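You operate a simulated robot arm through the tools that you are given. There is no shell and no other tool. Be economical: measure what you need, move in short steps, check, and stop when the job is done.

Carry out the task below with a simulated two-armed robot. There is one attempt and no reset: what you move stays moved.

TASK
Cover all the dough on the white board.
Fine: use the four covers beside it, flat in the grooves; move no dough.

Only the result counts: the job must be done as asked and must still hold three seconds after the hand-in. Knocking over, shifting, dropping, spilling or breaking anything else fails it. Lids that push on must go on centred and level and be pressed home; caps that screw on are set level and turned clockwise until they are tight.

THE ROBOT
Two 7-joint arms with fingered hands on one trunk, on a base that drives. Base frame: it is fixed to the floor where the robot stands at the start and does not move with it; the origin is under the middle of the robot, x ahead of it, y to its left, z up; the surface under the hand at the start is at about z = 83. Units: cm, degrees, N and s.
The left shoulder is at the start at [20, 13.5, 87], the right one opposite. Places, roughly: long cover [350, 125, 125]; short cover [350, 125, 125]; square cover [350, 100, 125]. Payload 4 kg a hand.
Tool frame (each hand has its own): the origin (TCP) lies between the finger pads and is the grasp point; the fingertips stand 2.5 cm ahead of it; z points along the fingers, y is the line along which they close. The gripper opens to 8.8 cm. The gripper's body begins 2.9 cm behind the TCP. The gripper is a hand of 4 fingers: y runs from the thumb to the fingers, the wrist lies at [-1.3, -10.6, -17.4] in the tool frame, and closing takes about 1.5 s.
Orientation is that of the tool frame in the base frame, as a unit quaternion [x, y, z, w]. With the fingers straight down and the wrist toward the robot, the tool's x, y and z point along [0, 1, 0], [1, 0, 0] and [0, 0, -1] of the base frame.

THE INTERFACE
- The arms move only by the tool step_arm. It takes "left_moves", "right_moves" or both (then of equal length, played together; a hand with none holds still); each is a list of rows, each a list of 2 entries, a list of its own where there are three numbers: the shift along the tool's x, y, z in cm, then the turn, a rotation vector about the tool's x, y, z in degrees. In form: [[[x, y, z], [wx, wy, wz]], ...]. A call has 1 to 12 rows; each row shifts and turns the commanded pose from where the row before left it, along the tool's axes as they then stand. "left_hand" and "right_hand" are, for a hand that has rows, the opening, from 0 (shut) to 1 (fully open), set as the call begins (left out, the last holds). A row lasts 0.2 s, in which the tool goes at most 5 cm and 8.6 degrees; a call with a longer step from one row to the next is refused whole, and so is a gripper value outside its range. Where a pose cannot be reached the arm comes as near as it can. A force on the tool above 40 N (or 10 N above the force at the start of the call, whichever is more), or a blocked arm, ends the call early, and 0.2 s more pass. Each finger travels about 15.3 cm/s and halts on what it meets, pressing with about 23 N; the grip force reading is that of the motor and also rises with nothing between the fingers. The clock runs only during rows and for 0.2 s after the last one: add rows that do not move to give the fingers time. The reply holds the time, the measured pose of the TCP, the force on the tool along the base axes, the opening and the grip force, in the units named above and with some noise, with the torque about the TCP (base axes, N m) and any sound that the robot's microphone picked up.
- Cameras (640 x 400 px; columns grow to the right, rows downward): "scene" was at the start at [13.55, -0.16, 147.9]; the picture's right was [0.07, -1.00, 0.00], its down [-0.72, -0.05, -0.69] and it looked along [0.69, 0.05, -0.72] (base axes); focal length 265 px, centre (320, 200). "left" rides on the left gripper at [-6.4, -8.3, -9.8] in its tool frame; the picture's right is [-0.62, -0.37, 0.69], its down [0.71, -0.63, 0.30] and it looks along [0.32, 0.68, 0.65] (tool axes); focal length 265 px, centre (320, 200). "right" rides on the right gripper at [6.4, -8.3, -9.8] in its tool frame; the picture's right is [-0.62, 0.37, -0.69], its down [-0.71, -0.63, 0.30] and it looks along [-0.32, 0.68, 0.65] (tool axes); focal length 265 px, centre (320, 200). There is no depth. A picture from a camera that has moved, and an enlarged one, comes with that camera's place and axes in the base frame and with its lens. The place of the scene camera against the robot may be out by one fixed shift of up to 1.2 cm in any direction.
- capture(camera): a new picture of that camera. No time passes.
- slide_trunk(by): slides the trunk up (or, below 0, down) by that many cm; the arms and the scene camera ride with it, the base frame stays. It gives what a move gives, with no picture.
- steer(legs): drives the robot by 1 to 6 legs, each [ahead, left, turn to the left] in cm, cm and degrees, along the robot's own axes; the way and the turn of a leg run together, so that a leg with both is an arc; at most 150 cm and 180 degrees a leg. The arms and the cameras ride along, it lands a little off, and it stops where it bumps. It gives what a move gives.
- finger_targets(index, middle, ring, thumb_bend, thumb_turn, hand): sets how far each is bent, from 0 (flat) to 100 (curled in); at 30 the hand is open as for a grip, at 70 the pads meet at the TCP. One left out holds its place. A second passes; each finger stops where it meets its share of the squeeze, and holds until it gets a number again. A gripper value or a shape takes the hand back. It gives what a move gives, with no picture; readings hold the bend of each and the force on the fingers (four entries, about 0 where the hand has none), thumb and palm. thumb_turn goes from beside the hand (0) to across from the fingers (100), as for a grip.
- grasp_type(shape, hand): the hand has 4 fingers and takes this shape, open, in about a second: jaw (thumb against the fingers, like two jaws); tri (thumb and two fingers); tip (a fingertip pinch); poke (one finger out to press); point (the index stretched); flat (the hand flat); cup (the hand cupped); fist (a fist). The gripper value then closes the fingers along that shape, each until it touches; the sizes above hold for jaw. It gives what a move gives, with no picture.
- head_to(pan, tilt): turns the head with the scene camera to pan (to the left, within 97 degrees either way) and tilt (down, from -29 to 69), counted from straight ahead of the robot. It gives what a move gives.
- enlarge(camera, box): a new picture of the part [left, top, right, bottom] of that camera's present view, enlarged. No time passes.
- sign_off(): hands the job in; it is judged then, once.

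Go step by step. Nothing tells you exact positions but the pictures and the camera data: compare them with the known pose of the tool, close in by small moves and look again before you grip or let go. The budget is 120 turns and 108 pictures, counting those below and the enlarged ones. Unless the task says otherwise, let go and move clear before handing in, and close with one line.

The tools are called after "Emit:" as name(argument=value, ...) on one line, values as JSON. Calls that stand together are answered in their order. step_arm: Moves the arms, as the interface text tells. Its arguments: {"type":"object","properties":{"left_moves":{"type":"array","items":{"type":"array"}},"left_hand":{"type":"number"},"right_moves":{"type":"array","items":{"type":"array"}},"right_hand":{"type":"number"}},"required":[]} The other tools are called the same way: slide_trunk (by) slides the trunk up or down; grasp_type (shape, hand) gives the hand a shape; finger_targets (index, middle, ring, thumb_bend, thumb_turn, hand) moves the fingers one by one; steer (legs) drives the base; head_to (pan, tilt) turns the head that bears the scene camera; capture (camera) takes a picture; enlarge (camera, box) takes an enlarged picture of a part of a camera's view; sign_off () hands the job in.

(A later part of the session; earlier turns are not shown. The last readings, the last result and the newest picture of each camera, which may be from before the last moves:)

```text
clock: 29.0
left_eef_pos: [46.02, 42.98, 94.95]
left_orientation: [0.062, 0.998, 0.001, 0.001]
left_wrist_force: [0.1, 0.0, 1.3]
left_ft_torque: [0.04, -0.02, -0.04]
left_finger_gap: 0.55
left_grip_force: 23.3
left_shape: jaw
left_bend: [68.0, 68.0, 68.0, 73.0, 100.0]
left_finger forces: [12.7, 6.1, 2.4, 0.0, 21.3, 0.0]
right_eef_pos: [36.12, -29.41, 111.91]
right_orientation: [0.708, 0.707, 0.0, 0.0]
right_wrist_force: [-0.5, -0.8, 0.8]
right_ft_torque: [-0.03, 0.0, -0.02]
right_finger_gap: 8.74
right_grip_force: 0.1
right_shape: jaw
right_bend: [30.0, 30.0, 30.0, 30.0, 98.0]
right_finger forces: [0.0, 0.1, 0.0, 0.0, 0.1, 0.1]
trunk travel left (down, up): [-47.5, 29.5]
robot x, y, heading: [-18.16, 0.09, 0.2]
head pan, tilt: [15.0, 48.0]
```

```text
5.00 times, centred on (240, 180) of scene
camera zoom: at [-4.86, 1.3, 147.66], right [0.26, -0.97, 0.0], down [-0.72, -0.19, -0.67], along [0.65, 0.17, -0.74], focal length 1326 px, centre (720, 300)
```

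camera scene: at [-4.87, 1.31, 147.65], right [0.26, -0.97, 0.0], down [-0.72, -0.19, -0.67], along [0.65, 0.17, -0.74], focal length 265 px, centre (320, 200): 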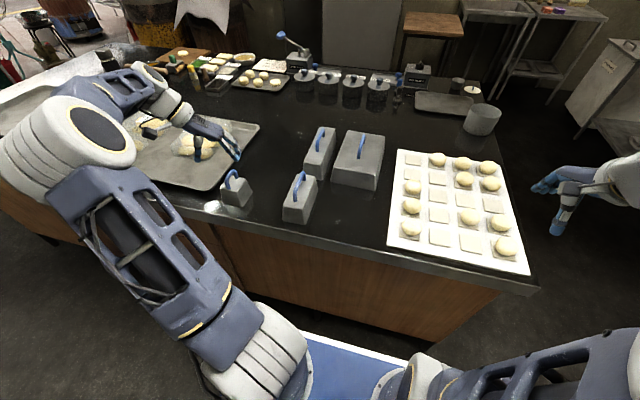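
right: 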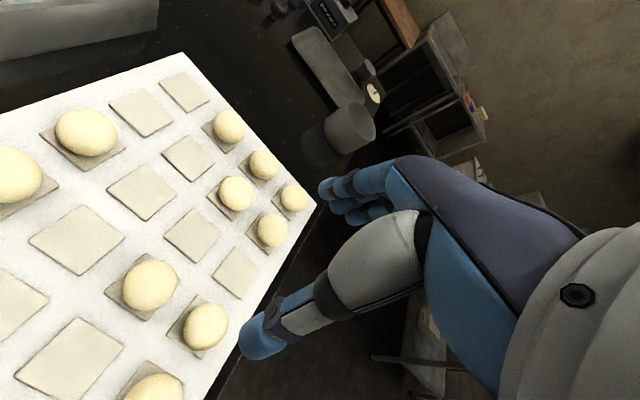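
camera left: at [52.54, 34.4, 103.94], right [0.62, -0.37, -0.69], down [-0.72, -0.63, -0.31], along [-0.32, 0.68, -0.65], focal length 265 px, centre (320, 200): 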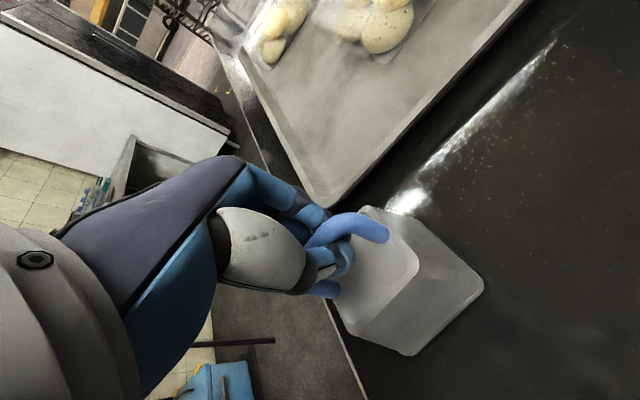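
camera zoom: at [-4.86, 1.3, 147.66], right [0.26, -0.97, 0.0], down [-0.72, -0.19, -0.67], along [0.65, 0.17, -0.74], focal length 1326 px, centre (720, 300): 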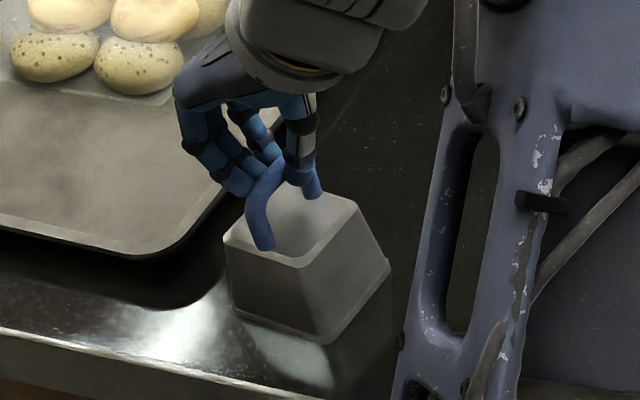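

The bar is now between thumb and fingers. I'll test-lift 3 cm.

Emit:
step_arm(left_moves=[[[0, 0, -1], [0, 0, 0]], [[0, 0, -1], [0, 0, 0]], [[0, 0, -1], [0, 0, 0]], [[0, 0, 0], [0, 0, 0]]])

Emit:
capture(camera="left")

Emit:
enlarge(camera="scene", box=[200, 140, 280, 220])

```text
clock: 30.0
left_eef_pos: [45.97, 42.96, 97.8]
left_orientation: [0.063, 0.998, 0.0, 0.0]
left_wrist_force: [-0.1, 0.1, -1.8]
left_ft_torque: [0.02, 0.0, 0.01]
left_finger_gap: 0.53
left_grip_force: 23.0
left_shape: jaw
left_bend: [68.0, 69.0, 70.0, 73.0, 100.0]
left_finger forces: [14.5, 4.6, 1.8, 0.0, 21.4, 0.0]
right_eef_pos: [36.18, -29.46, 111.87]
right_orientation: [0.707, 0.707, 0.0, 0.0]
right_wrist_force: [0.5, -0.5, 0.9]
right_ft_torque: [0.01, -0.03, 0.02]
right_finger_gap: 8.78
right_grip_force: 0.1
right_shape: jaw
right_bend: [30.0, 30.0, 30.0, 30.0, 98.0]
right_finger forces: [0.0, 0.0, 0.1, 0.0, 0.1, 0.0]
trunk travel left (down, up): [-47.5, 29.5]
robot x, y, heading: [-17.8, 0.21, -0.2]
head pan, tilt: [15.0, 48.0]
```

```text
77 pictures are left
camera left: at [51.25, 33.8, 107.98], right [0.57, -0.44, -0.69], down [-0.79, -0.53, -0.31], along [-0.23, 0.72, -0.65], focal length 265 px, centre (320, 200)
```

left: 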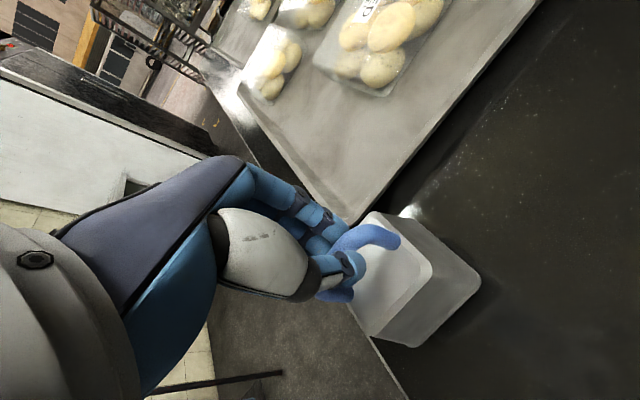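

```text
5.00 times, centred on (240, 180) of scene
camera zoom: at [-4.86, 1.31, 147.66], right [0.26, -0.97, 0.0], down [-0.72, -0.19, -0.67], along [0.65, 0.17, -0.74], focal length 1326 px, centre (720, 300)
```

zoom: 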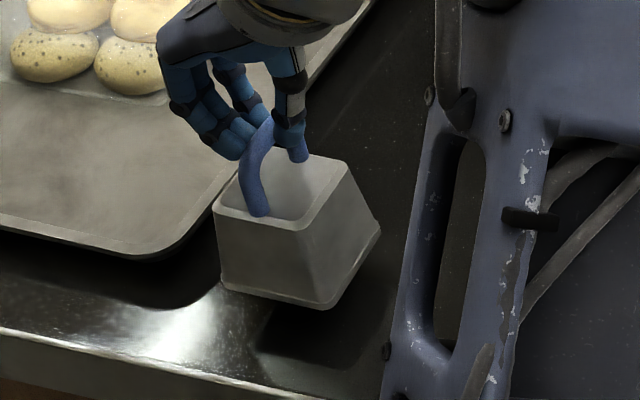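

D lifts level and held. I'll square the yaw, raise it, and look toward the right to check the drive path and measure the board.

Emit:
step_arm(left_moves=[[[0, 0, -3], [0, 0, -7.2]], [[0, 0, -3], [0, 0, 0]], [[0, 0, -3], [0, 0, 0]], [[0, 0, 0], [0, 0, 0]]])

Emit:
head_to(pan=-40, tilt=45)

Emit:
capture(camera="scene")

Emit:
capture(camera="right")

```text
clock: 31.0
left_eef_pos: [46.03, 42.99, 107.03]
left_orientation: [0.0, 1.0, 0.0, 0.0]
left_wrist_force: [-0.1, -0.5, -0.2]
left_ft_torque: [-0.02, 0.02, 0.01]
left_finger_gap: 0.49
left_grip_force: 22.4
left_shape: jaw
left_bend: [68.0, 69.0, 70.0, 73.0, 100.0]
left_finger forces: [14.6, 4.3, 1.9, 0.0, 21.4, 0.0]
right_eef_pos: [36.15, -29.46, 111.95]
right_orientation: [0.707, 0.707, 0.0, 0.0]
right_wrist_force: [0.3, -0.8, 0.1]
right_ft_torque: [0.01, -0.02, -0.01]
right_finger_gap: 8.75
right_grip_force: 0.1
right_shape: jaw
right_bend: [30.0, 30.0, 30.0, 30.0, 98.0]
right_finger forces: [0.0, 0.0, 0.0, 0.1, 0.0, 0.0]
trunk travel left (down, up): [-47.5, 29.5]
robot x, y, heading: [-18.14, 0.27, -0.0]
head pan, tilt: [15.0, 48.0]
```

```text
clock: 32.3
left_eef_pos: [46.01, 43.14, 107.02]
left_orientation: [-0.001, 1.0, 0.0, 0.003]
left_wrist_force: [0.0, -0.3, -1.9]
left_ft_torque: [-0.02, -0.04, -0.02]
left_finger_gap: 0.52
left_grip_force: 23.2
left_shape: jaw
left_bend: [68.0, 69.0, 70.0, 73.0, 100.0]
left_finger forces: [14.8, 4.3, 1.9, 0.0, 21.2, 0.1]
right_eef_pos: [36.09, -29.5, 111.93]
right_orientation: [0.707, 0.707, 0.0, 0.0]
right_wrist_force: [0.5, 0.4, 0.3]
right_ft_torque: [-0.01, 0.03, -0.01]
right_finger_gap: 8.77
right_grip_force: 0.1
right_shape: jaw
right_bend: [30.0, 30.0, 30.0, 30.0, 98.0]
right_finger forces: [0.1, 0.0, 0.1, 0.0, 0.0, 0.0]
trunk travel left (down, up): [-47.5, 29.5]
robot x, y, heading: [-18.44, -0.19, 0.2]
head pan, tilt: [-40.0, 45.0]
```

```text
75 pictures are left
camera scene: at [-6.23, -5.95, 148.08], right [-0.64, -0.77, 0.0], down [-0.54, 0.45, -0.71], along [0.54, -0.45, -0.71], focal length 265 px, centre (320, 200)
```

scene: 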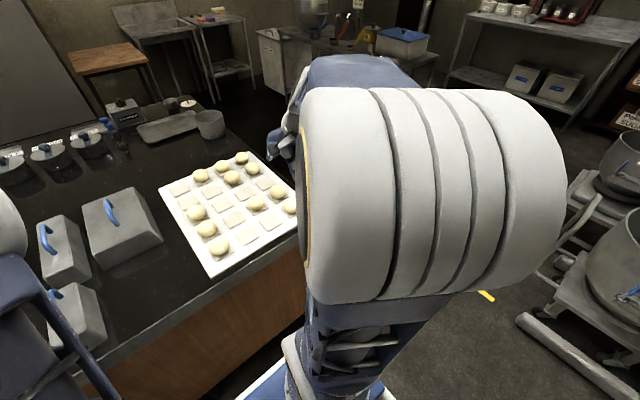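

```text
74 pictures are left
camera right: at [27.73, -23.1, 121.73], right [0.37, -0.62, 0.69], down [-0.63, -0.71, -0.3], along [0.68, -0.32, -0.65], focal length 265 px, centre (320, 200)
```

right: 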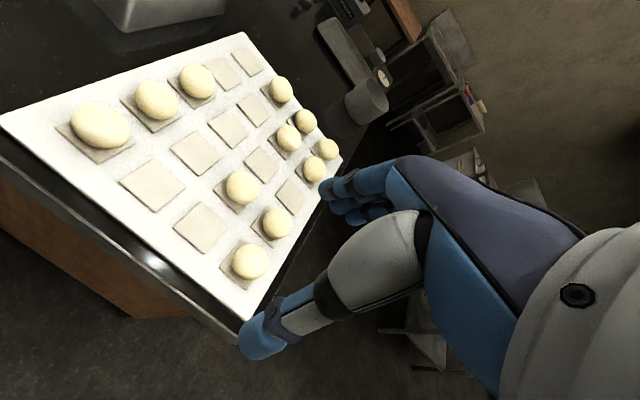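

Obstacles to the right are far off. From the right wrist camera the cell centres are about columns y = −10.8, −19.3, −27.8, −36.2 and rows x = 77.7, 69.4, 61.2, 52.9, 44.6. I'll raise D well clear and drive right.

Emit:
step_arm(left_moves=[[[0, 0, -4], [0, 0, 0]], [[0, 0, -4], [0, 0, 0]], [[0, 0, -4], [0, 0, 0]], [[0, 0, 0], [0, 0, 0]]])

Emit:
steer(legs=[[0, -35, 0]])

Emit:
head_to(pan=10, tilt=48)

```text
clock: 33.3
left_eef_pos: [45.8, 42.98, 119.09]
left_orientation: [0.0, 1.0, 0.0, 0.001]
left_wrist_force: [0.6, 0.4, -1.3]
left_ft_torque: [-0.01, 0.01, 0.0]
left_finger_gap: 0.49
left_grip_force: 22.6
left_shape: jaw
left_bend: [68.0, 69.0, 70.0, 73.0, 100.0]
left_finger forces: [14.8, 4.2, 1.8, 0.0, 21.3, 0.1]
right_eef_pos: [36.07, -29.43, 111.93]
right_orientation: [0.707, 0.707, 0.001, 0.0]
right_wrist_force: [0.9, 0.0, 0.3]
right_ft_torque: [0.0, 0.03, 0.0]
right_finger_gap: 8.75
right_grip_force: 0.1
right_shape: jaw
right_bend: [30.0, 30.0, 30.0, 30.0, 98.0]
right_finger forces: [0.1, 0.0, 0.0, 0.0, 0.1, 0.0]
trunk travel left (down, up): [-47.5, 29.5]
robot x, y, heading: [-18.39, 0.38, -0.1]
head pan, tilt: [-40.0, 45.0]
```

```text
clock: 35.5
left_eef_pos: [45.81, 8.23, 118.89]
left_orientation: [-0.001, 1.0, 0.0, 0.002]
left_wrist_force: [-0.3, 0.1, -1.3]
left_ft_torque: [0.03, 0.0, -0.02]
left_finger_gap: 0.5
left_grip_force: 23.3
left_shape: jaw
left_bend: [68.0, 69.0, 70.0, 73.0, 100.0]
left_finger forces: [14.8, 4.2, 1.7, 0.0, 21.0, 0.1]
right_eef_pos: [36.3, -64.36, 111.84]
right_orientation: [0.706, 0.708, 0.0, -0.001]
right_wrist_force: [0.0, 0.3, 0.1]
right_ft_torque: [0.02, -0.03, 0.02]
right_finger_gap: 8.75
right_grip_force: 0.0
right_shape: jaw
right_bend: [30.0, 30.0, 30.0, 30.0, 98.0]
right_finger forces: [0.1, 0.0, 0.1, 0.1, 0.0, 0.0]
trunk travel left (down, up): [-47.5, 29.5]
robot x, y, heading: [-18.32, -34.86, 0.2]
head pan, tilt: [-40.0, 45.0]
```

```text
clock: 36.7
left_eef_pos: [45.86, 8.18, 119.0]
left_orientation: [-0.002, 1.0, 0.0, 0.001]
left_wrist_force: [-0.4, 0.0, -1.7]
left_ft_torque: [-0.01, -0.03, -0.02]
left_finger_gap: 0.5
left_grip_force: 23.4
left_shape: jaw
left_bend: [68.0, 69.0, 70.0, 73.0, 100.0]
left_finger forces: [14.8, 4.2, 1.6, 0.1, 21.0, 0.0]
right_eef_pos: [36.38, -64.27, 111.93]
right_orientation: [0.705, 0.709, 0.0, -0.001]
right_wrist_force: [0.2, 1.4, -0.2]
right_ft_torque: [0.02, 0.0, 0.01]
right_finger_gap: 8.79
right_grip_force: 0.1
right_shape: jaw
right_bend: [30.0, 30.0, 30.0, 30.0, 98.0]
right_finger forces: [0.1, 0.0, 0.0, 0.1, 0.1, 0.0]
trunk travel left (down, up): [-47.5, 29.5]
robot x, y, heading: [-17.77, -35.24, 0.4]
head pan, tilt: [10.0, 48.0]
```

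Now I'll move D across to above row 4, column 3.

Emit:
step_arm(left_moves=[[[-0.85, -4, 1], [0, 0, 0]], [[-0.85, -4, 1], [0, 0, 0]], [[-0.85, -4, 1], [0, 0, 0]], [[-0.85, -4, 1], [0, 0, 0]], [[-0.85, -4, 1], [0, 0, 0]], [[-0.85, -4, 1], [0, 0, 0]], [[-0.85, -4, 1], [0, 0, 0]], [[-0.85, -4, 1], [0, 0, 0]], [[-0.85, -4, 1], [0, 0, 0]], [[0, 0, 3], [0, 0, 0]], [[0, 0, 0], [0, 0, 0]]])

Emit:
capture(camera="left")

Emit:
capture(camera="scene")

```text
clock: 39.1
left_eef_pos: [53.65, -27.8, 106.99]
left_orientation: [-0.002, 1.0, 0.001, 0.002]
left_wrist_force: [-0.2, 0.2, -0.7]
left_ft_torque: [0.01, 0.02, 0.0]
left_finger_gap: 0.49
left_grip_force: 22.8
left_shape: jaw
left_bend: [68.0, 69.0, 70.0, 73.0, 100.0]
left_finger forces: [14.7, 3.9, 1.7, 0.0, 20.8, 0.1]
right_eef_pos: [36.39, -64.34, 111.85]
right_orientation: [0.706, 0.708, 0.0, 0.0]
right_wrist_force: [0.4, 0.5, 0.7]
right_ft_torque: [-0.01, 0.01, 0.02]
right_finger_gap: 8.77
right_grip_force: 0.1
right_shape: jaw
right_bend: [30.0, 30.0, 30.0, 30.0, 98.0]
right_finger forces: [0.0, 0.0, 0.0, 0.0, 0.1, 0.0]
trunk travel left (down, up): [-47.5, 29.5]
robot x, y, heading: [-17.88, -35.19, -0.2]
head pan, tilt: [10.0, 48.0]
```

```text
73 pictures are left
camera left: at [60.08, -36.26, 117.1], right [0.62, -0.37, -0.69], down [-0.71, -0.63, -0.31], along [-0.32, 0.68, -0.65], focal length 265 px, centre (320, 200)
```

left: 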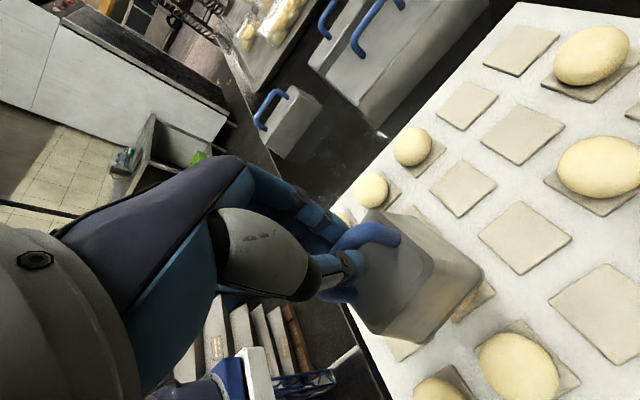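

```text
72 pictures are left
camera scene: at [-4.59, -34.32, 147.66], right [0.18, -0.98, 0.0], down [-0.73, -0.13, -0.67], along [0.66, 0.12, -0.74], focal length 265 px, centre (320, 200)
```

scene: 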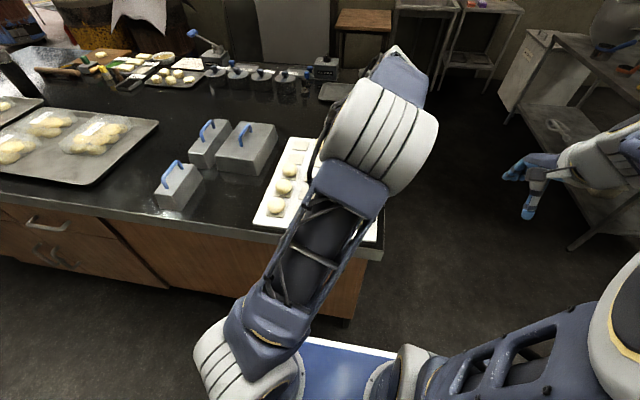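

The wrist view gives consistent cell positions: c3 y≈−27.9, r4 x≈52.95. I'll zoom in on the lid to find its offset in the hand.

Emit:
enlarge(camera="left", box=[300, 180, 540, 360])

```text
2.22 times, centred on (420, 270) of left
camera zoom: at [60.08, -36.26, 117.1], right [0.62, -0.37, -0.69], down [-0.71, -0.63, -0.31], along [-0.32, 0.68, -0.65], focal length 590 px, centre (98, 44)
```

zoom: 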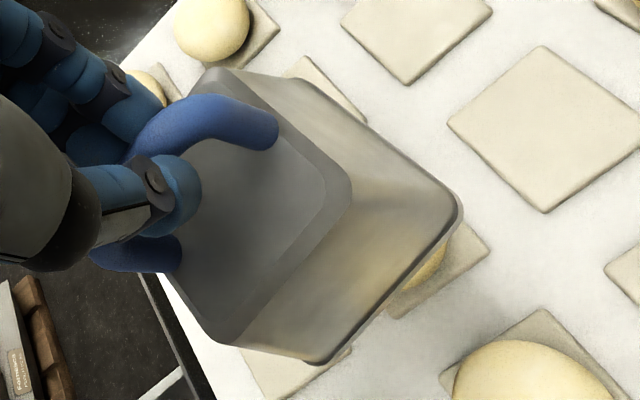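

D is yawed about +8° in the hand, while the pads are square. I'll counter-rotate by 8°, shift slightly, lower to just above dough height, and recheck.

Emit:
step_arm(left_moves=[[[0.4, 0, 1], [0, 0, 8]], [[0, 0, 2], [0, 0, 0]], [[0, 0, 1.5], [0, 0, 0]], [[0, 0, 0], [0, 0, 0]]])

Emit:
enlarge(camera="left", box=[300, 180, 540, 360])

```text
clock: 40.1
left_eef_pos: [53.31, -27.9, 102.55]
left_orientation: [0.068, 0.998, 0.0, 0.001]
left_wrist_force: [-0.1, 0.4, -0.6]
left_ft_torque: [0.01, 0.02, 0.02]
left_finger_gap: 0.48
left_grip_force: 23.3
left_shape: jaw
left_bend: [68.0, 69.0, 70.0, 73.0, 100.0]
left_finger forces: [14.8, 3.7, 1.8, 0.0, 20.7, 0.0]
right_eef_pos: [36.29, -64.36, 111.87]
right_orientation: [0.706, 0.709, 0.001, 0.001]
right_wrist_force: [-0.3, 0.8, -0.4]
right_ft_torque: [0.02, 0.02, 0.01]
right_finger_gap: 8.78
right_grip_force: 0.2
right_shape: jaw
right_bend: [30.0, 30.0, 30.0, 30.0, 98.0]
right_finger forces: [0.0, 0.1, 0.0, 0.0, 0.0, 0.0]
trunk travel left (down, up): [-47.5, 29.5]
robot x, y, heading: [-17.86, -35.22, 0.2]
head pan, tilt: [10.0, 48.0]
```

```text
2.22 times, centred on (420, 270) of left
camera zoom: at [58.34, -37.08, 112.56], right [0.57, -0.45, -0.69], down [-0.79, -0.53, -0.31], along [-0.23, 0.72, -0.65], focal length 590 px, centre (98, 44)
```

zoom: 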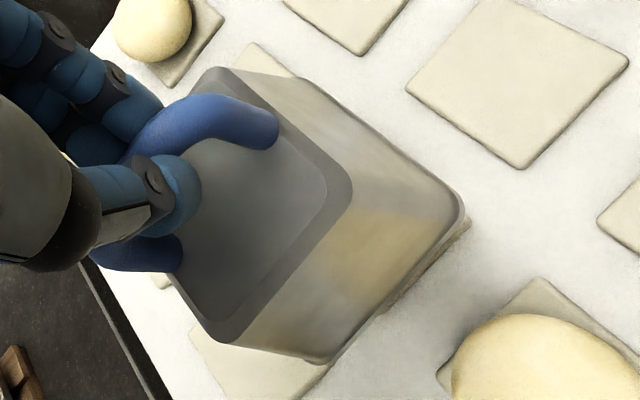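

D is now square, and its centre at (52.9, −28.1) needs about +0.3 cm in y. I'll shift and lower until just above the board.

Emit:
step_arm(left_moves=[[[0.04, 0.3, 0], [0, 0, 0]], [[0, 0, 1.5], [0, 0, 0]], [[0, 0, 1.5], [0, 0, 0]], [[0, 0, 1.3], [0, 0, 0]], [[0, 0, 0.8], [0, 0, 0]], [[0, 0, 0], [0, 0, 0]]])

Emit:
capture(camera="left")

```text
clock: 41.5
left_eef_pos: [53.14, -27.42, 97.42]
left_orientation: [0.068, 0.998, 0.0, 0.001]
left_wrist_force: [-0.5, -0.5, -0.9]
left_ft_torque: [0.0, 0.0, -0.04]
left_finger_gap: 0.5
left_grip_force: 22.3
left_shape: jaw
left_bend: [68.0, 69.0, 70.0, 73.0, 100.0]
left_finger forces: [14.8, 3.8, 1.9, 0.1, 20.7, 0.1]
right_eef_pos: [36.32, -64.27, 111.81]
right_orientation: [0.706, 0.708, -0.001, 0.0]
right_wrist_force: [0.0, 0.3, -0.5]
right_ft_torque: [0.0, -0.02, 0.04]
right_finger_gap: 8.76
right_grip_force: 0.0
right_shape: jaw
right_bend: [30.0, 30.0, 30.0, 30.0, 98.0]
right_finger forces: [0.0, 0.0, 0.1, 0.0, 0.0, 0.0]
trunk travel left (down, up): [-47.5, 29.5]
robot x, y, heading: [-17.86, -34.97, 0.0]
head pan, tilt: [10.0, 48.0]
```

```text
69 pictures are left
camera left: at [58.46, -36.7, 107.43], right [0.57, -0.45, -0.69], down [-0.79, -0.53, -0.31], along [-0.23, 0.72, -0.65], focal length 265 px, centre (320, 200)
```

left: 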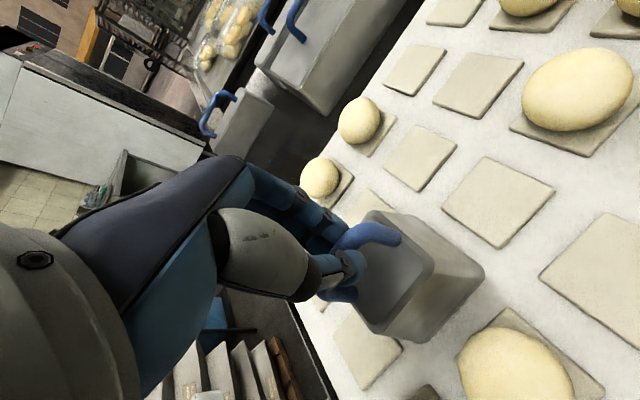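

D is well positioned; I'll lower it gently to contact.

Emit:
step_arm(left_moves=[[[-0.1, -0.1, 0.4], [0, 0, 0]], [[0, 0, 0.3], [0, 0, 0]], [[0, 0, 0.3], [0, 0, 0]], [[0, 0, 0.2], [0, 0, 0]], [[0, 0, 0], [0, 0, 0]]])

Emit:
enlarge(camera="left", box=[300, 180, 540, 360])

```text
clock: 42.7
left_eef_pos: [53.34, -27.53, 96.28]
left_orientation: [0.068, 0.998, 0.0, 0.001]
left_wrist_force: [1.5, 0.5, 1.4]
left_ft_torque: [0.03, 0.0, -0.01]
left_finger_gap: 0.5
left_grip_force: 22.7
left_shape: jaw
left_bend: [68.0, 71.0, 70.0, 73.0, 100.0]
left_finger forces: [14.9, 4.1, 3.2, 0.1, 21.4, 0.0]
right_eef_pos: [36.41, -64.3, 112.01]
right_orientation: [0.706, 0.708, 0.0, 0.0]
right_wrist_force: [1.0, 0.2, 0.2]
right_ft_torque: [-0.02, 0.02, -0.02]
right_finger_gap: 8.78
right_grip_force: 0.1
right_shape: jaw
right_bend: [30.0, 30.0, 30.0, 30.0, 98.0]
right_finger forces: [0.1, 0.0, 0.0, 0.1, 0.0, 0.0]
trunk travel left (down, up): [-47.5, 29.5]
robot x, y, heading: [-17.87, -35.15, 0.5]
head pan, tilt: [10.0, 48.0]
```

```text
2.22 times, centred on (420, 270) of left
camera zoom: at [58.58, -36.8, 106.26], right [0.57, -0.45, -0.69], down [-0.79, -0.53, -0.31], along [-0.23, 0.72, -0.65], focal length 590 px, centre (98, 44)
```

zoom: 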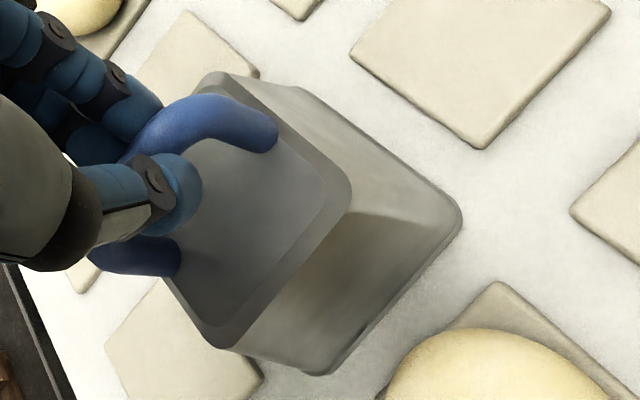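

D rests lightly but sits about 0.35 cm too far in −y and 0.2 in +x, with around 2° of yaw. I'll lift a little, correct, and set it down again.

Emit:
step_arm(left_moves=[[[0, 0, -0.8], [0, 0, 0]], [[0.25, 0.32, 0], [0, 0, 2]], [[0, 0, 0], [0, 0, 0]], [[0, 0, 0.4], [0, 0, 0]], [[0, 0, 0.4], [0, 0, 0]], [[0, 0, 0.2], [0, 0, 0]], [[0, 0, 0], [0, 0, 0]]])

Emit:
enlarge(camera="left", box=[300, 180, 540, 360])

```text
clock: 44.3
left_eef_pos: [53.17, -27.28, 96.16]
left_orientation: [0.086, 0.996, 0.001, 0.002]
left_wrist_force: [0.8, 2.0, 7.5]
left_ft_torque: [0.0, 0.03, -0.03]
left_finger_gap: 0.53
left_grip_force: 23.1
left_shape: jaw
left_bend: [68.0, 71.0, 70.0, 73.0, 100.0]
left_finger forces: [15.5, 5.1, 4.6, 0.1, 22.9, 0.0]
right_eef_pos: [36.32, -64.33, 111.88]
right_orientation: [0.706, 0.708, 0.0, -0.001]
right_wrist_force: [-0.7, 0.1, 0.3]
right_ft_torque: [0.01, 0.0, 0.02]
right_finger_gap: 8.74
right_grip_force: 0.0
right_shape: jaw
right_bend: [30.0, 30.0, 30.0, 30.0, 98.0]
right_finger forces: [0.0, 0.1, 0.0, 0.0, 0.1, 0.0]
trunk travel left (down, up): [-47.5, 29.5]
robot x, y, heading: [-17.59, -34.36, 0.1]
head pan, tilt: [10.0, 48.0]
```

```text
2.22 times, centred on (420, 270) of left
camera zoom: at [58.09, -36.62, 106.2], right [0.55, -0.47, -0.69], down [-0.81, -0.5, -0.31], along [-0.2, 0.73, -0.65], focal length 590 px, centre (98, 44)
```

zoom: 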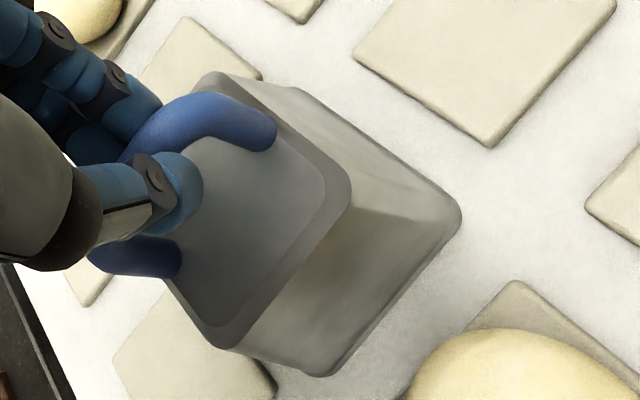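

D is seated with 7.5 N of contact and parallel to the pads. I'll release and lift clear.

Emit:
step_arm(left_moves=[[[0, 0, -0.1], [0, 0, 0]], [[0, 0, 0], [0, 0, 0]], [[0, 0, 0], [0, 0, 0]], [[0, 0, 0], [0, 0, 0]], [[0, 0, 0], [0, 0, 0]], [[0, 0, 0], [0, 0, 0]], [[0, 0, -2], [0, 0, 0]], [[0, 0, -4], [0, 0, 0]], [[0, 0, -4], [0, 0, 0]], [[0, 0, -4], [0, 0, 0]], [[0, 0, 0], [0, 0, 0]]], left_hand=1)

Emit:
capture(camera="left")

```text
clock: 46.7
left_eef_pos: [53.06, -27.22, 110.22]
left_orientation: [0.085, 0.996, 0.0, 0.001]
left_wrist_force: [0.1, 0.6, -0.5]
left_ft_torque: [-0.01, 0.01, -0.01]
left_finger_gap: 8.77
left_grip_force: 0.1
left_shape: jaw
left_bend: [30.0, 30.0, 30.0, 30.0, 98.0]
left_finger forces: [0.1, 0.0, 0.0, 0.1, 0.0, 0.0]
right_eef_pos: [36.37, -64.38, 112.03]
right_orientation: [0.706, 0.708, 0.0, 0.0]
right_wrist_force: [0.1, 0.2, 1.1]
right_ft_torque: [-0.03, -0.01, -0.03]
right_finger_gap: 8.76
right_grip_force: 0.1
right_shape: jaw
right_bend: [30.0, 30.0, 30.0, 30.0, 98.0]
right_finger forces: [0.0, 0.0, 0.1, 0.0, 0.0, 0.1]
trunk travel left (down, up): [-47.5, 29.5]
robot x, y, heading: [-18.17, -35.08, 0.3]
head pan, tilt: [10.0, 48.0]
```

```text
66 pictures are left
camera left: at [57.88, -36.73, 120.31], right [0.55, -0.47, -0.69], down [-0.81, -0.5, -0.31], along [-0.2, 0.73, -0.65], focal length 265 px, centre (320, 200)
```

left: 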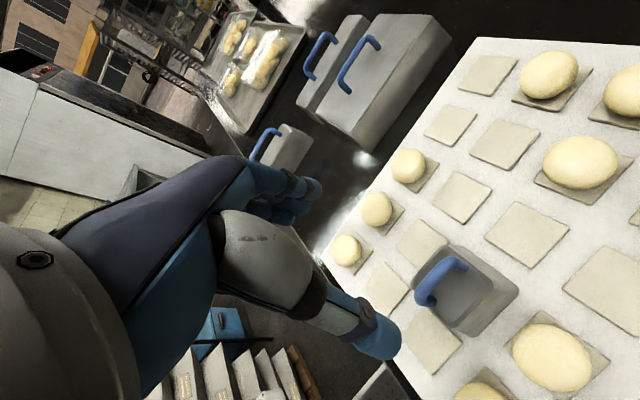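

D sits well over row 4, column 3. Next I'll raise, square the yaw, drive back left and move over C.

Emit:
step_arm(left_moves=[[[0, 0, -3], [0, 0, -5]], [[0, 0, -3], [0, 0, -4.8]], [[0, 0, 0], [0, 0, 0]]])

Emit:
steer(legs=[[0, 35, 0]])

Emit:
step_arm(left_moves=[[[1.3, 3.5, 1], [0, 0, 0]], [[1.3, 3.5, 2], [0, 0, 0]], [[1.3, 3.5, 3], [0, 0, 0]], [[1.2, 3.5, 3], [0, 0, 0]], [[0, 0, 3], [0, 0, 0]], [[0, 0, 0], [0, 0, 0]]])

Emit:
capture(camera="left")

```text
clock: 47.5
left_eef_pos: [52.97, -27.12, 116.24]
left_orientation: [0.0, 1.0, 0.0, 0.001]
left_wrist_force: [0.1, 1.1, -0.1]
left_ft_torque: [0.05, 0.01, 0.01]
left_finger_gap: 8.76
left_grip_force: 0.1
left_shape: jaw
left_bend: [30.0, 30.0, 30.0, 30.0, 98.0]
left_finger forces: [0.0, 0.1, 0.1, 0.1, 0.0, 0.0]
right_eef_pos: [36.36, -64.3, 111.97]
right_orientation: [0.706, 0.709, 0.0, 0.0]
right_wrist_force: [1.0, -0.2, -0.4]
right_ft_torque: [-0.01, 0.0, 0.0]
right_finger_gap: 8.78
right_grip_force: 0.1
right_shape: jaw
right_bend: [30.0, 30.0, 30.0, 30.0, 98.0]
right_finger forces: [0.1, 0.0, 0.0, 0.1, 0.0, 0.0]
trunk travel left (down, up): [-47.5, 29.5]
robot x, y, heading: [-17.94, -34.73, 0.3]
head pan, tilt: [10.0, 48.0]
```

```text
clock: 49.8
left_eef_pos: [53.0, 8.0, 116.21]
left_orientation: [-0.002, 1.0, 0.0, 0.001]
left_wrist_force: [-0.3, -0.3, -1.0]
left_ft_torque: [0.0, 0.0, 0.05]
left_finger_gap: 8.78
left_grip_force: 0.0
left_shape: jaw
left_bend: [30.0, 30.0, 30.0, 30.0, 98.0]
left_finger forces: [0.0, 0.0, 0.0, 0.0, 0.0, 0.1]
right_eef_pos: [36.62, -29.25, 111.91]
right_orientation: [0.705, 0.709, 0.0, 0.001]
right_wrist_force: [0.4, -0.2, -0.5]
right_ft_torque: [0.01, 0.0, 0.0]
right_finger_gap: 8.78
right_grip_force: 0.1
right_shape: jaw
right_bend: [30.0, 30.0, 30.0, 30.0, 98.0]
right_finger forces: [0.0, 0.1, 0.1, 0.0, 0.0, 0.0]
trunk travel left (down, up): [-47.5, 29.5]
robot x, y, heading: [-18.04, 0.02, 0.1]
head pan, tilt: [10.0, 48.0]
```

```text
clock: 51.2
left_eef_pos: [47.87, 22.08, 104.16]
left_orientation: [-0.002, 1.0, 0.001, 0.002]
left_wrist_force: [0.0, -0.4, -0.4]
left_ft_torque: [0.0, -0.01, -0.02]
left_finger_gap: 8.75
left_grip_force: 0.1
left_shape: jaw
left_bend: [30.0, 30.0, 30.0, 30.0, 98.0]
left_finger forces: [0.0, 0.0, 0.0, 0.1, 0.0, 0.0]
right_eef_pos: [36.59, -29.31, 111.92]
right_orientation: [0.704, 0.71, 0.0, 0.0]
right_wrist_force: [0.3, -0.3, -0.3]
right_ft_torque: [0.02, -0.01, 0.01]
right_finger_gap: 8.78
right_grip_force: 0.0
right_shape: jaw
right_bend: [30.0, 30.0, 30.0, 30.0, 98.0]
right_finger forces: [0.1, 0.1, 0.1, 0.0, 0.1, 0.0]
trunk travel left (down, up): [-47.5, 29.5]
robot x, y, heading: [-17.59, -0.26, 0.3]
head pan, tilt: [10.0, 48.0]
```

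```text
65 pictures are left
camera left: at [54.35, 13.66, 114.21], right [0.62, -0.37, -0.69], down [-0.71, -0.63, -0.31], along [-0.33, 0.68, -0.65], focal length 265 px, centre (320, 200)
```

left: 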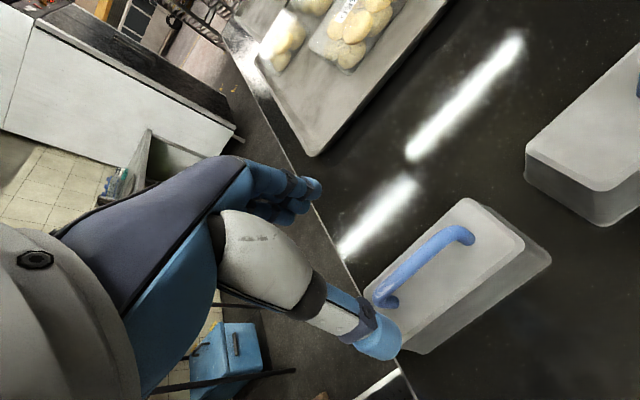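

C's handle is centred at about (47.7, 22.5) and square. I'll descend to grip height z≈94.9 and close.

Emit:
step_arm(left_moves=[[[0.1, 0.4, 3], [0, 0, 0]], [[0, 0, 3], [0, 0, 0]], [[0, 0, 2], [0, 0, 0]], [[0, 0, 1.25], [0, 0, 0]], [[0, 0, 0], [0, 0, 0]]])

Emit:
step_arm(left_moves=[[[0, 0, 0], [0, 0, 0]], [[0, 0, 0], [0, 0, 0]], [[0, 0, 0], [0, 0, 0]], [[0, 0, 0], [0, 0, 0]], [[0, 0, 0], [0, 0, 0]], [[0, 0, 0], [0, 0, 0]], [[0, 0, 0], [0, 0, 0]], [[0, 0, 0], [0, 0, 0]]], left_hand=0)

Emit:
enlarge(camera="left", box=[240, 180, 560, 380])

```text
clock: 52.4
left_eef_pos: [47.8, 22.33, 95.0]
left_orientation: [-0.002, 1.0, 0.0, 0.0]
left_wrist_force: [0.3, 0.1, -0.3]
left_ft_torque: [-0.01, 0.01, 0.0]
left_finger_gap: 8.77
left_grip_force: 0.1
left_shape: jaw
left_bend: [30.0, 30.0, 30.0, 30.0, 98.0]
left_finger forces: [0.1, 0.0, 0.1, 0.0, 0.0, 0.0]
right_eef_pos: [36.53, -29.33, 111.98]
right_orientation: [0.705, 0.709, 0.0, 0.0]
right_wrist_force: [0.2, 0.5, 0.8]
right_ft_torque: [0.0, 0.0, -0.01]
right_finger_gap: 8.76
right_grip_force: 0.0
right_shape: jaw
right_bend: [30.0, 30.0, 30.0, 30.0, 98.0]
right_finger forces: [0.0, 0.0, 0.0, 0.0, 0.0, 0.0]
trunk travel left (down, up): [-47.5, 29.5]
robot x, y, heading: [-17.84, -0.15, 0.2]
head pan, tilt: [10.0, 48.0]
```

```text
clock: 54.2
left_eef_pos: [47.91, 22.45, 94.96]
left_orientation: [-0.002, 1.0, 0.001, 0.001]
left_wrist_force: [-0.3, -0.3, 1.1]
left_ft_torque: [-0.01, -0.03, -0.06]
left_finger_gap: 0.61
left_grip_force: 22.7
left_shape: jaw
left_bend: [72.0, 66.0, 67.0, 72.0, 100.0]
left_finger forces: [11.5, 6.1, 2.6, 0.1, 21.0, 0.0]
right_eef_pos: [36.63, -29.3, 111.9]
right_orientation: [0.704, 0.71, 0.0, 0.0]
right_wrist_force: [0.3, -0.2, -0.1]
right_ft_torque: [0.0, 0.01, -0.02]
right_finger_gap: 8.74
right_grip_force: 0.0
right_shape: jaw
right_bend: [30.0, 30.0, 30.0, 30.0, 98.0]
right_finger forces: [0.1, 0.1, 0.0, 0.1, 0.0, 0.0]
trunk travel left (down, up): [-47.5, 29.5]
robot x, y, heading: [-17.59, -0.27, 0.3]
head pan, tilt: [10.0, 48.0]
```

```text
2.00 times, centred on (400, 280) of left
camera zoom: at [54.25, 14.0, 105.01], right [0.62, -0.37, -0.69], down [-0.71, -0.63, -0.31], along [-0.32, 0.68, -0.65], focal length 531 px, centre (160, 40)
```

zoom: 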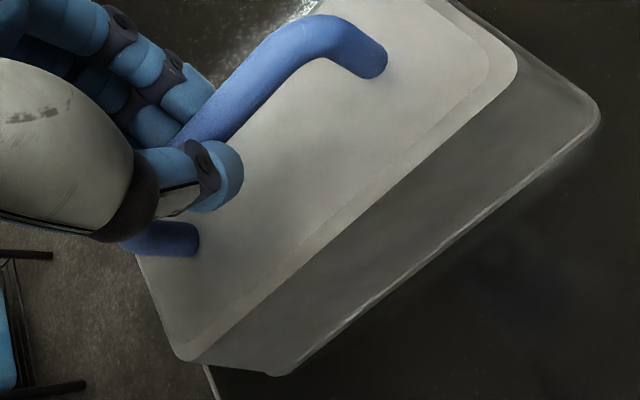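

The grip is about 1.5 cm toward the near end of the handle. I'll open, shift forward and regrip, then test-lift.

Emit:
step_arm(left_moves=[[[0, 0, 0], [0, 0, 0]], [[0, 0, 0], [0, 0, 0]], [[0, 0, 0], [0, 0, 0]], [[0, 0, 0], [0, 0, 0]], [[0, 0, 0], [0, 0, 0]], [[-1.4, 0.1, 0], [0, 0, 0]], [[0, 0, 0], [0, 0, 0]]], left_hand=1)

Emit:
step_arm(left_moves=[[[0, 0, 0], [0, 0, 0]], [[0, 0, 0], [0, 0, 0]], [[0, 0, 0], [0, 0, 0]], [[0, 0, 0], [0, 0, 0]], [[0, 0, 0], [0, 0, 0]], [[0, 0, 0], [0, 0, 0]], [[0, 0, 0], [0, 0, 0]], [[0, 0, 0], [0, 0, 0]], [[0, 0, -1], [0, 0, 0]], [[0, 0, -1], [0, 0, 0]], [[0, 0, 0], [0, 0, 0]]], left_hand=0)

Emit:
enlarge(camera="left", box=[240, 180, 560, 380])

```text
clock: 55.8
left_eef_pos: [49.18, 22.38, 94.9]
left_orientation: [-0.002, 1.0, 0.001, 0.001]
left_wrist_force: [-0.3, 0.2, 0.0]
left_ft_torque: [0.01, 0.01, 0.01]
left_finger_gap: 8.76
left_grip_force: 0.1
left_shape: jaw
left_bend: [30.0, 30.0, 30.0, 30.0, 98.0]
left_finger forces: [0.1, 0.0, 0.1, 0.1, 0.1, 0.0]
right_eef_pos: [36.46, -29.33, 111.93]
right_orientation: [0.705, 0.709, 0.0, 0.0]
right_wrist_force: [-0.1, -0.2, -0.3]
right_ft_torque: [0.01, -0.01, -0.02]
right_finger_gap: 8.73
right_grip_force: 0.1
right_shape: jaw
right_bend: [30.0, 30.0, 30.0, 30.0, 98.0]
right_finger forces: [0.0, 0.0, 0.0, 0.1, 0.0, 0.0]
trunk travel left (down, up): [-47.5, 29.5]
robot x, y, heading: [-17.81, -0.17, 0.2]
head pan, tilt: [10.0, 48.0]
```

```text
clock: 58.2
left_eef_pos: [49.32, 22.51, 97.13]
left_orientation: [-0.002, 1.0, 0.001, 0.001]
left_wrist_force: [-0.6, -0.1, -1.8]
left_ft_torque: [0.02, 0.0, -0.02]
left_finger_gap: 0.65
left_grip_force: 22.4
left_shape: jaw
left_bend: [71.0, 64.0, 68.0, 72.0, 100.0]
left_finger forces: [13.8, 4.5, 2.0, 0.1, 20.7, 0.0]
right_eef_pos: [36.46, -29.21, 111.84]
right_orientation: [0.705, 0.71, 0.001, -0.001]
right_wrist_force: [1.4, -0.5, 0.3]
right_ft_torque: [0.03, 0.01, 0.03]
right_finger_gap: 8.77
right_grip_force: 0.1
right_shape: jaw
right_bend: [30.0, 30.0, 30.0, 30.0, 98.0]
right_finger forces: [0.0, 0.0, 0.0, 0.1, 0.1, 0.0]
trunk travel left (down, up): [-47.5, 29.5]
robot x, y, heading: [-17.98, -0.05, 0.3]
head pan, tilt: [10.0, 48.0]
```

```text
2.00 times, centred on (400, 280) of left
camera zoom: at [55.72, 14.02, 107.05], right [0.62, -0.37, -0.69], down [-0.71, -0.63, -0.31], along [-0.33, 0.68, -0.65], focal length 531 px, centre (160, 40)
```

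zoom: 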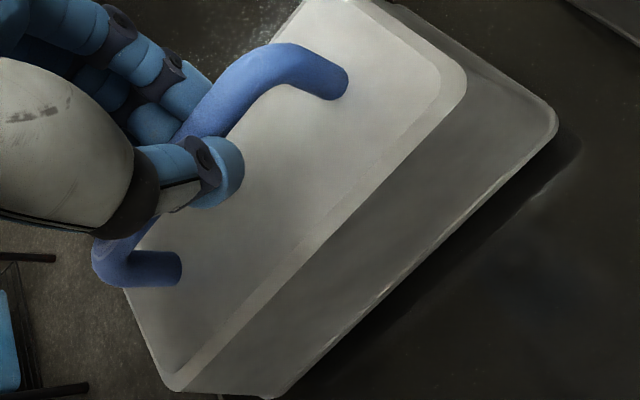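

C is lifted and balanced. I'll raise it, drive right and bring it above column 4, rows 4-5.

Emit:
step_arm(left_moves=[[[0, 0, -4], [0, 0, 0]], [[0, 0, -4], [0, 0, 0]], [[0, 0, -4], [0, 0, 0]], [[0, 0, -4], [0, 0, 0]], [[0, 0, -4], [0, 0, 0]], [[0, 0, 0], [0, 0, 0]]])

Emit:
steer(legs=[[0, -42, 0]])

Emit:
step_arm(left_moves=[[[0, -4, 0], [0, 0, 5]], [[0, -4, 0], [0, 0, 0]], [[0, -4, 0.5], [0, 0, 0]], [[0, -4, 1.5], [0, 0, 0]], [[0.4, 0, 3], [0, 0, 0]], [[0, 0, 3], [0, 0, 0]], [[0, 0, 0], [0, 0, 0]]])

Emit:
capture(camera="left")

```text
clock: 59.6
left_eef_pos: [49.11, 22.48, 117.04]
left_orientation: [-0.001, 1.0, 0.0, 0.001]
left_wrist_force: [-0.1, -0.5, -1.1]
left_ft_torque: [0.02, -0.03, 0.0]
left_finger_gap: 0.62
left_grip_force: 23.2
left_shape: jaw
left_bend: [71.0, 65.0, 68.0, 72.0, 100.0]
left_finger forces: [13.9, 4.3, 2.0, 0.0, 20.6, 0.0]
right_eef_pos: [36.56, -29.25, 111.88]
right_orientation: [0.705, 0.71, 0.0, 0.0]
right_wrist_force: [-0.5, -0.3, 0.0]
right_ft_torque: [-0.01, -0.04, -0.04]
right_finger_gap: 8.78
right_grip_force: 0.1
right_shape: jaw
right_bend: [30.0, 30.0, 30.0, 30.0, 98.0]
right_finger forces: [0.1, 0.1, 0.0, 0.1, 0.0, 0.1]
trunk travel left (down, up): [-47.5, 29.5]
robot x, y, heading: [-18.19, -0.27, 0.5]
head pan, tilt: [10.0, 48.0]
```

```text
clock: 62.2
left_eef_pos: [49.49, -19.19, 117.02]
left_orientation: [-0.002, 1.0, 0.0, 0.001]
left_wrist_force: [-0.4, -0.3, -0.8]
left_ft_torque: [0.01, -0.02, -0.02]
left_finger_gap: 0.65
left_grip_force: 22.8
left_shape: jaw
left_bend: [71.0, 65.0, 68.0, 72.0, 100.0]
left_finger forces: [13.9, 4.4, 2.0, 0.1, 20.5, 0.0]
right_eef_pos: [36.96, -70.88, 111.8]
right_orientation: [0.705, 0.71, 0.0, 0.0]
right_wrist_force: [0.4, 0.2, 0.1]
right_ft_torque: [0.0, -0.02, 0.03]
right_finger_gap: 8.78
right_grip_force: 0.2
right_shape: jaw
right_bend: [30.0, 30.0, 30.0, 30.0, 98.0]
right_finger forces: [0.0, 0.0, 0.1, 0.0, 0.0, 0.0]
trunk travel left (down, up): [-47.5, 29.5]
robot x, y, heading: [-17.42, -41.9, 0.4]
head pan, tilt: [10.0, 48.0]
```

```text
clock: 63.8
left_eef_pos: [48.13, -35.0, 108.91]
left_orientation: [0.042, 0.999, 0.0, 0.0]
left_wrist_force: [-0.2, 0.1, -1.7]
left_ft_torque: [0.01, -0.01, 0.01]
left_finger_gap: 0.63
left_grip_force: 23.2
left_shape: jaw
left_bend: [71.0, 65.0, 70.0, 73.0, 100.0]
left_finger forces: [14.2, 3.8, 2.0, 0.0, 20.5, 0.1]
right_eef_pos: [36.81, -70.99, 111.88]
right_orientation: [0.705, 0.709, -0.001, 0.0]
right_wrist_force: [0.7, 0.6, 0.3]
right_ft_torque: [-0.01, 0.01, 0.01]
right_finger_gap: 8.78
right_grip_force: 0.1
right_shape: jaw
right_bend: [30.0, 30.0, 30.0, 30.0, 98.0]
right_finger forces: [0.0, 0.1, 0.0, 0.0, 0.1, 0.0]
trunk travel left (down, up): [-47.5, 29.5]
robot x, y, heading: [-17.7, -42.11, 0.5]
head pan, tilt: [10.0, 48.0]
```

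```text
62 pictures are left
camera left: at [53.73, -44.06, 118.99], right [0.59, -0.42, -0.69], down [-0.76, -0.57, -0.31], along [-0.26, 0.71, -0.65], focal length 265 px, centre (320, 200)
```

left: 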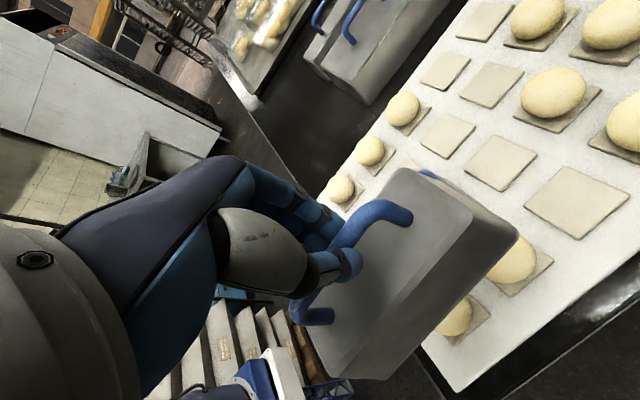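

C's centre is near (47.0, −35.1) with 2.6° of residual yaw, and the target is (48.75, −36.0). I'll correct, lower to just above the dough, and check.

Emit:
step_arm(left_moves=[[[-1.77, -0.75, 0], [0, 0, 2.6]], [[0, 0, 2], [0, 0, 0]], [[0, 0, 2], [0, 0, 0]], [[0, 0, 1.7], [0, 0, 0]], [[0, 0, 0], [0, 0, 0]]])

Emit:
enlarge(camera="left", box=[280, 160, 600, 400])

```text
clock: 65.0
left_eef_pos: [49.77, -35.99, 103.33]
left_orientation: [0.065, 0.998, 0.0, 0.002]
left_wrist_force: [-0.9, 0.6, -1.5]
left_ft_torque: [-0.03, -0.02, 0.03]
left_finger_gap: 0.65
left_grip_force: 23.5
left_shape: jaw
left_bend: [71.0, 65.0, 70.0, 73.0, 100.0]
left_finger forces: [14.2, 3.9, 2.0, 0.0, 20.4, 0.0]
right_eef_pos: [36.9, -70.91, 111.9]
right_orientation: [0.704, 0.71, 0.0, -0.001]
right_wrist_force: [-0.5, -0.3, -0.3]
right_ft_torque: [0.0, -0.02, 0.0]
right_finger_gap: 8.75
right_grip_force: 0.1
right_shape: jaw
right_bend: [30.0, 30.0, 30.0, 30.0, 98.0]
right_finger forces: [0.0, 0.0, 0.0, 0.0, 0.0, 0.0]
trunk travel left (down, up): [-47.5, 29.5]
robot x, y, heading: [-17.48, -41.58, 0.3]
head pan, tilt: [10.0, 48.0]
```

```text
1.67 times, centred on (440, 280) of left
camera zoom: at [55.1, -45.16, 113.37], right [0.57, -0.45, -0.69], down [-0.79, -0.53, -0.31], along [-0.23, 0.72, -0.65], focal length 442 px, centre (120, 67)
```

zoom: 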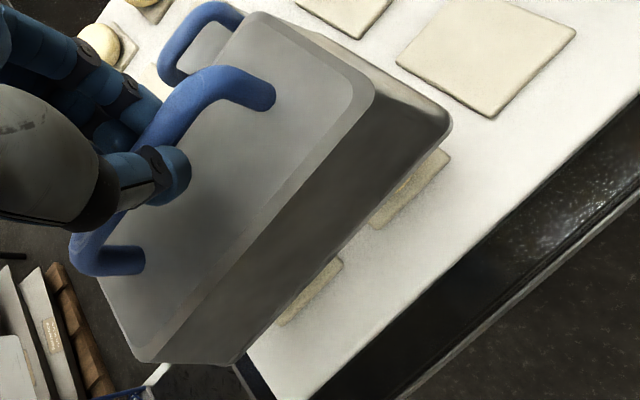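

C is nearly in place: I need −0.4 cm in x and 1.5° more yaw. I'll correct and lower to about 1 cm above the board.

Emit:
step_arm(left_moves=[[[0.41, 0.05, 0], [0, 0, 1.5]], [[0, 0, 1.8], [0, 0, 0]], [[0, 0, 1.8], [0, 0, 0]], [[0, 0, 1.6], [0, 0, 0]], [[0, 0, 0.9], [0, 0, 0]], [[0, 0, 0], [0, 0, 0]]])

Emit:
enlarge(camera="left", box=[280, 160, 600, 400])

```text
clock: 66.4
left_eef_pos: [49.54, -35.95, 97.18]
left_orientation: [0.078, 0.997, -0.001, 0.001]
left_wrist_force: [-0.1, 0.4, -1.8]
left_ft_torque: [-0.03, -0.03, 0.02]
left_finger_gap: 0.62
left_grip_force: 23.1
left_shape: jaw
left_bend: [71.0, 65.0, 70.0, 73.0, 100.0]
left_finger forces: [14.2, 3.8, 1.9, 0.1, 20.3, 0.0]
right_eef_pos: [36.93, -70.99, 111.89]
right_orientation: [0.704, 0.71, 0.001, 0.0]
right_wrist_force: [0.0, -0.1, 0.3]
right_ft_torque: [0.02, -0.03, 0.02]
right_finger_gap: 8.79
right_grip_force: 0.0
right_shape: jaw
right_bend: [30.0, 30.0, 30.0, 30.0, 98.0]
right_finger forces: [0.0, 0.0, 0.1, 0.1, 0.1, 0.0]
trunk travel left (down, up): [-47.5, 29.5]
robot x, y, heading: [-17.67, -41.95, 0.2]
head pan, tilt: [10.0, 48.0]
```

```text
1.67 times, centred on (440, 280) of left
camera zoom: at [54.54, -45.14, 107.31], right [0.56, -0.46, -0.69], down [-0.8, -0.51, -0.31], along [-0.21, 0.73, -0.65], focal length 442 px, centre (120, 67)
```

zoom: 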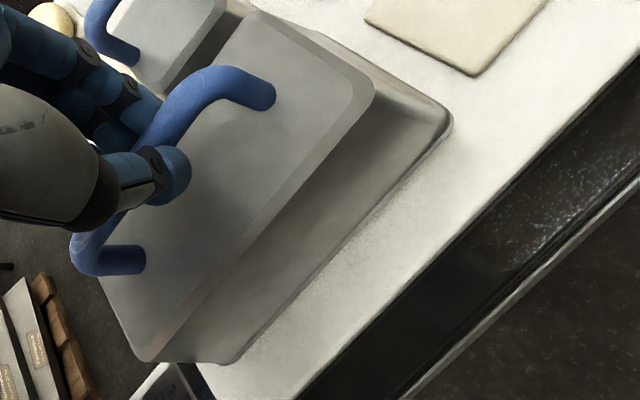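

C is aligned to within about 0.1 cm. I'll lower to contact.

Emit:
step_arm(left_moves=[[[0, 0, 0.4], [0, 0, 0]], [[0, 0, 0.3], [0, 0, 0]], [[0, 0, 0.3], [0, 0, 0]], [[0, 0, 0.2], [0, 0, 0]], [[0, 0, 0], [0, 0, 0]]])

Emit:
enlarge(camera="left", box=[280, 160, 600, 400])

```text
clock: 67.6
left_eef_pos: [49.48, -35.85, 96.18]
left_orientation: [0.077, 0.997, -0.001, 0.002]
left_wrist_force: [-0.4, -0.2, 5.9]
left_ft_torque: [0.0, 0.04, -0.03]
left_finger_gap: 0.61
left_grip_force: 23.2
left_shape: jaw
left_bend: [71.0, 65.0, 71.0, 73.0, 100.0]
left_finger forces: [14.2, 4.8, 4.2, 0.0, 22.5, 0.0]
right_eef_pos: [36.96, -71.04, 111.84]
right_orientation: [0.704, 0.71, 0.0, 0.0]
right_wrist_force: [-0.3, -0.8, -0.8]
right_ft_torque: [0.01, 0.02, 0.01]
right_finger_gap: 8.75
right_grip_force: 0.0
right_shape: jaw
right_bend: [30.0, 30.0, 30.0, 30.0, 98.0]
right_finger forces: [0.0, 0.0, 0.0, 0.1, 0.0, 0.0]
trunk travel left (down, up): [-47.5, 29.5]
robot x, y, heading: [-17.63, -41.59, 0.4]
head pan, tilt: [10.0, 48.0]
```

```text
1.67 times, centred on (440, 280) of left
camera zoom: at [54.51, -45.26, 106.18], right [0.56, -0.46, -0.69], down [-0.8, -0.51, -0.31], along [-0.21, 0.73, -0.65], focal length 442 px, centre (120, 67)
```

zoom: 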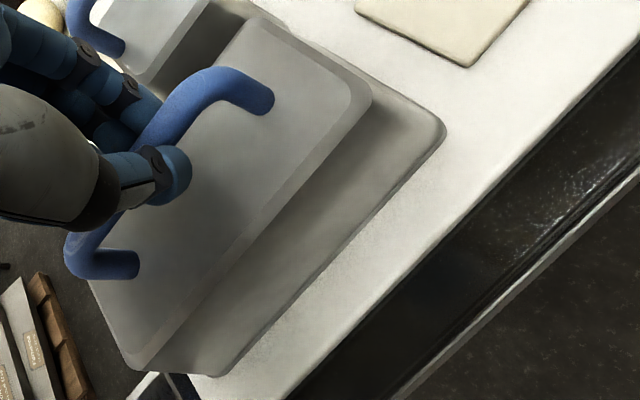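

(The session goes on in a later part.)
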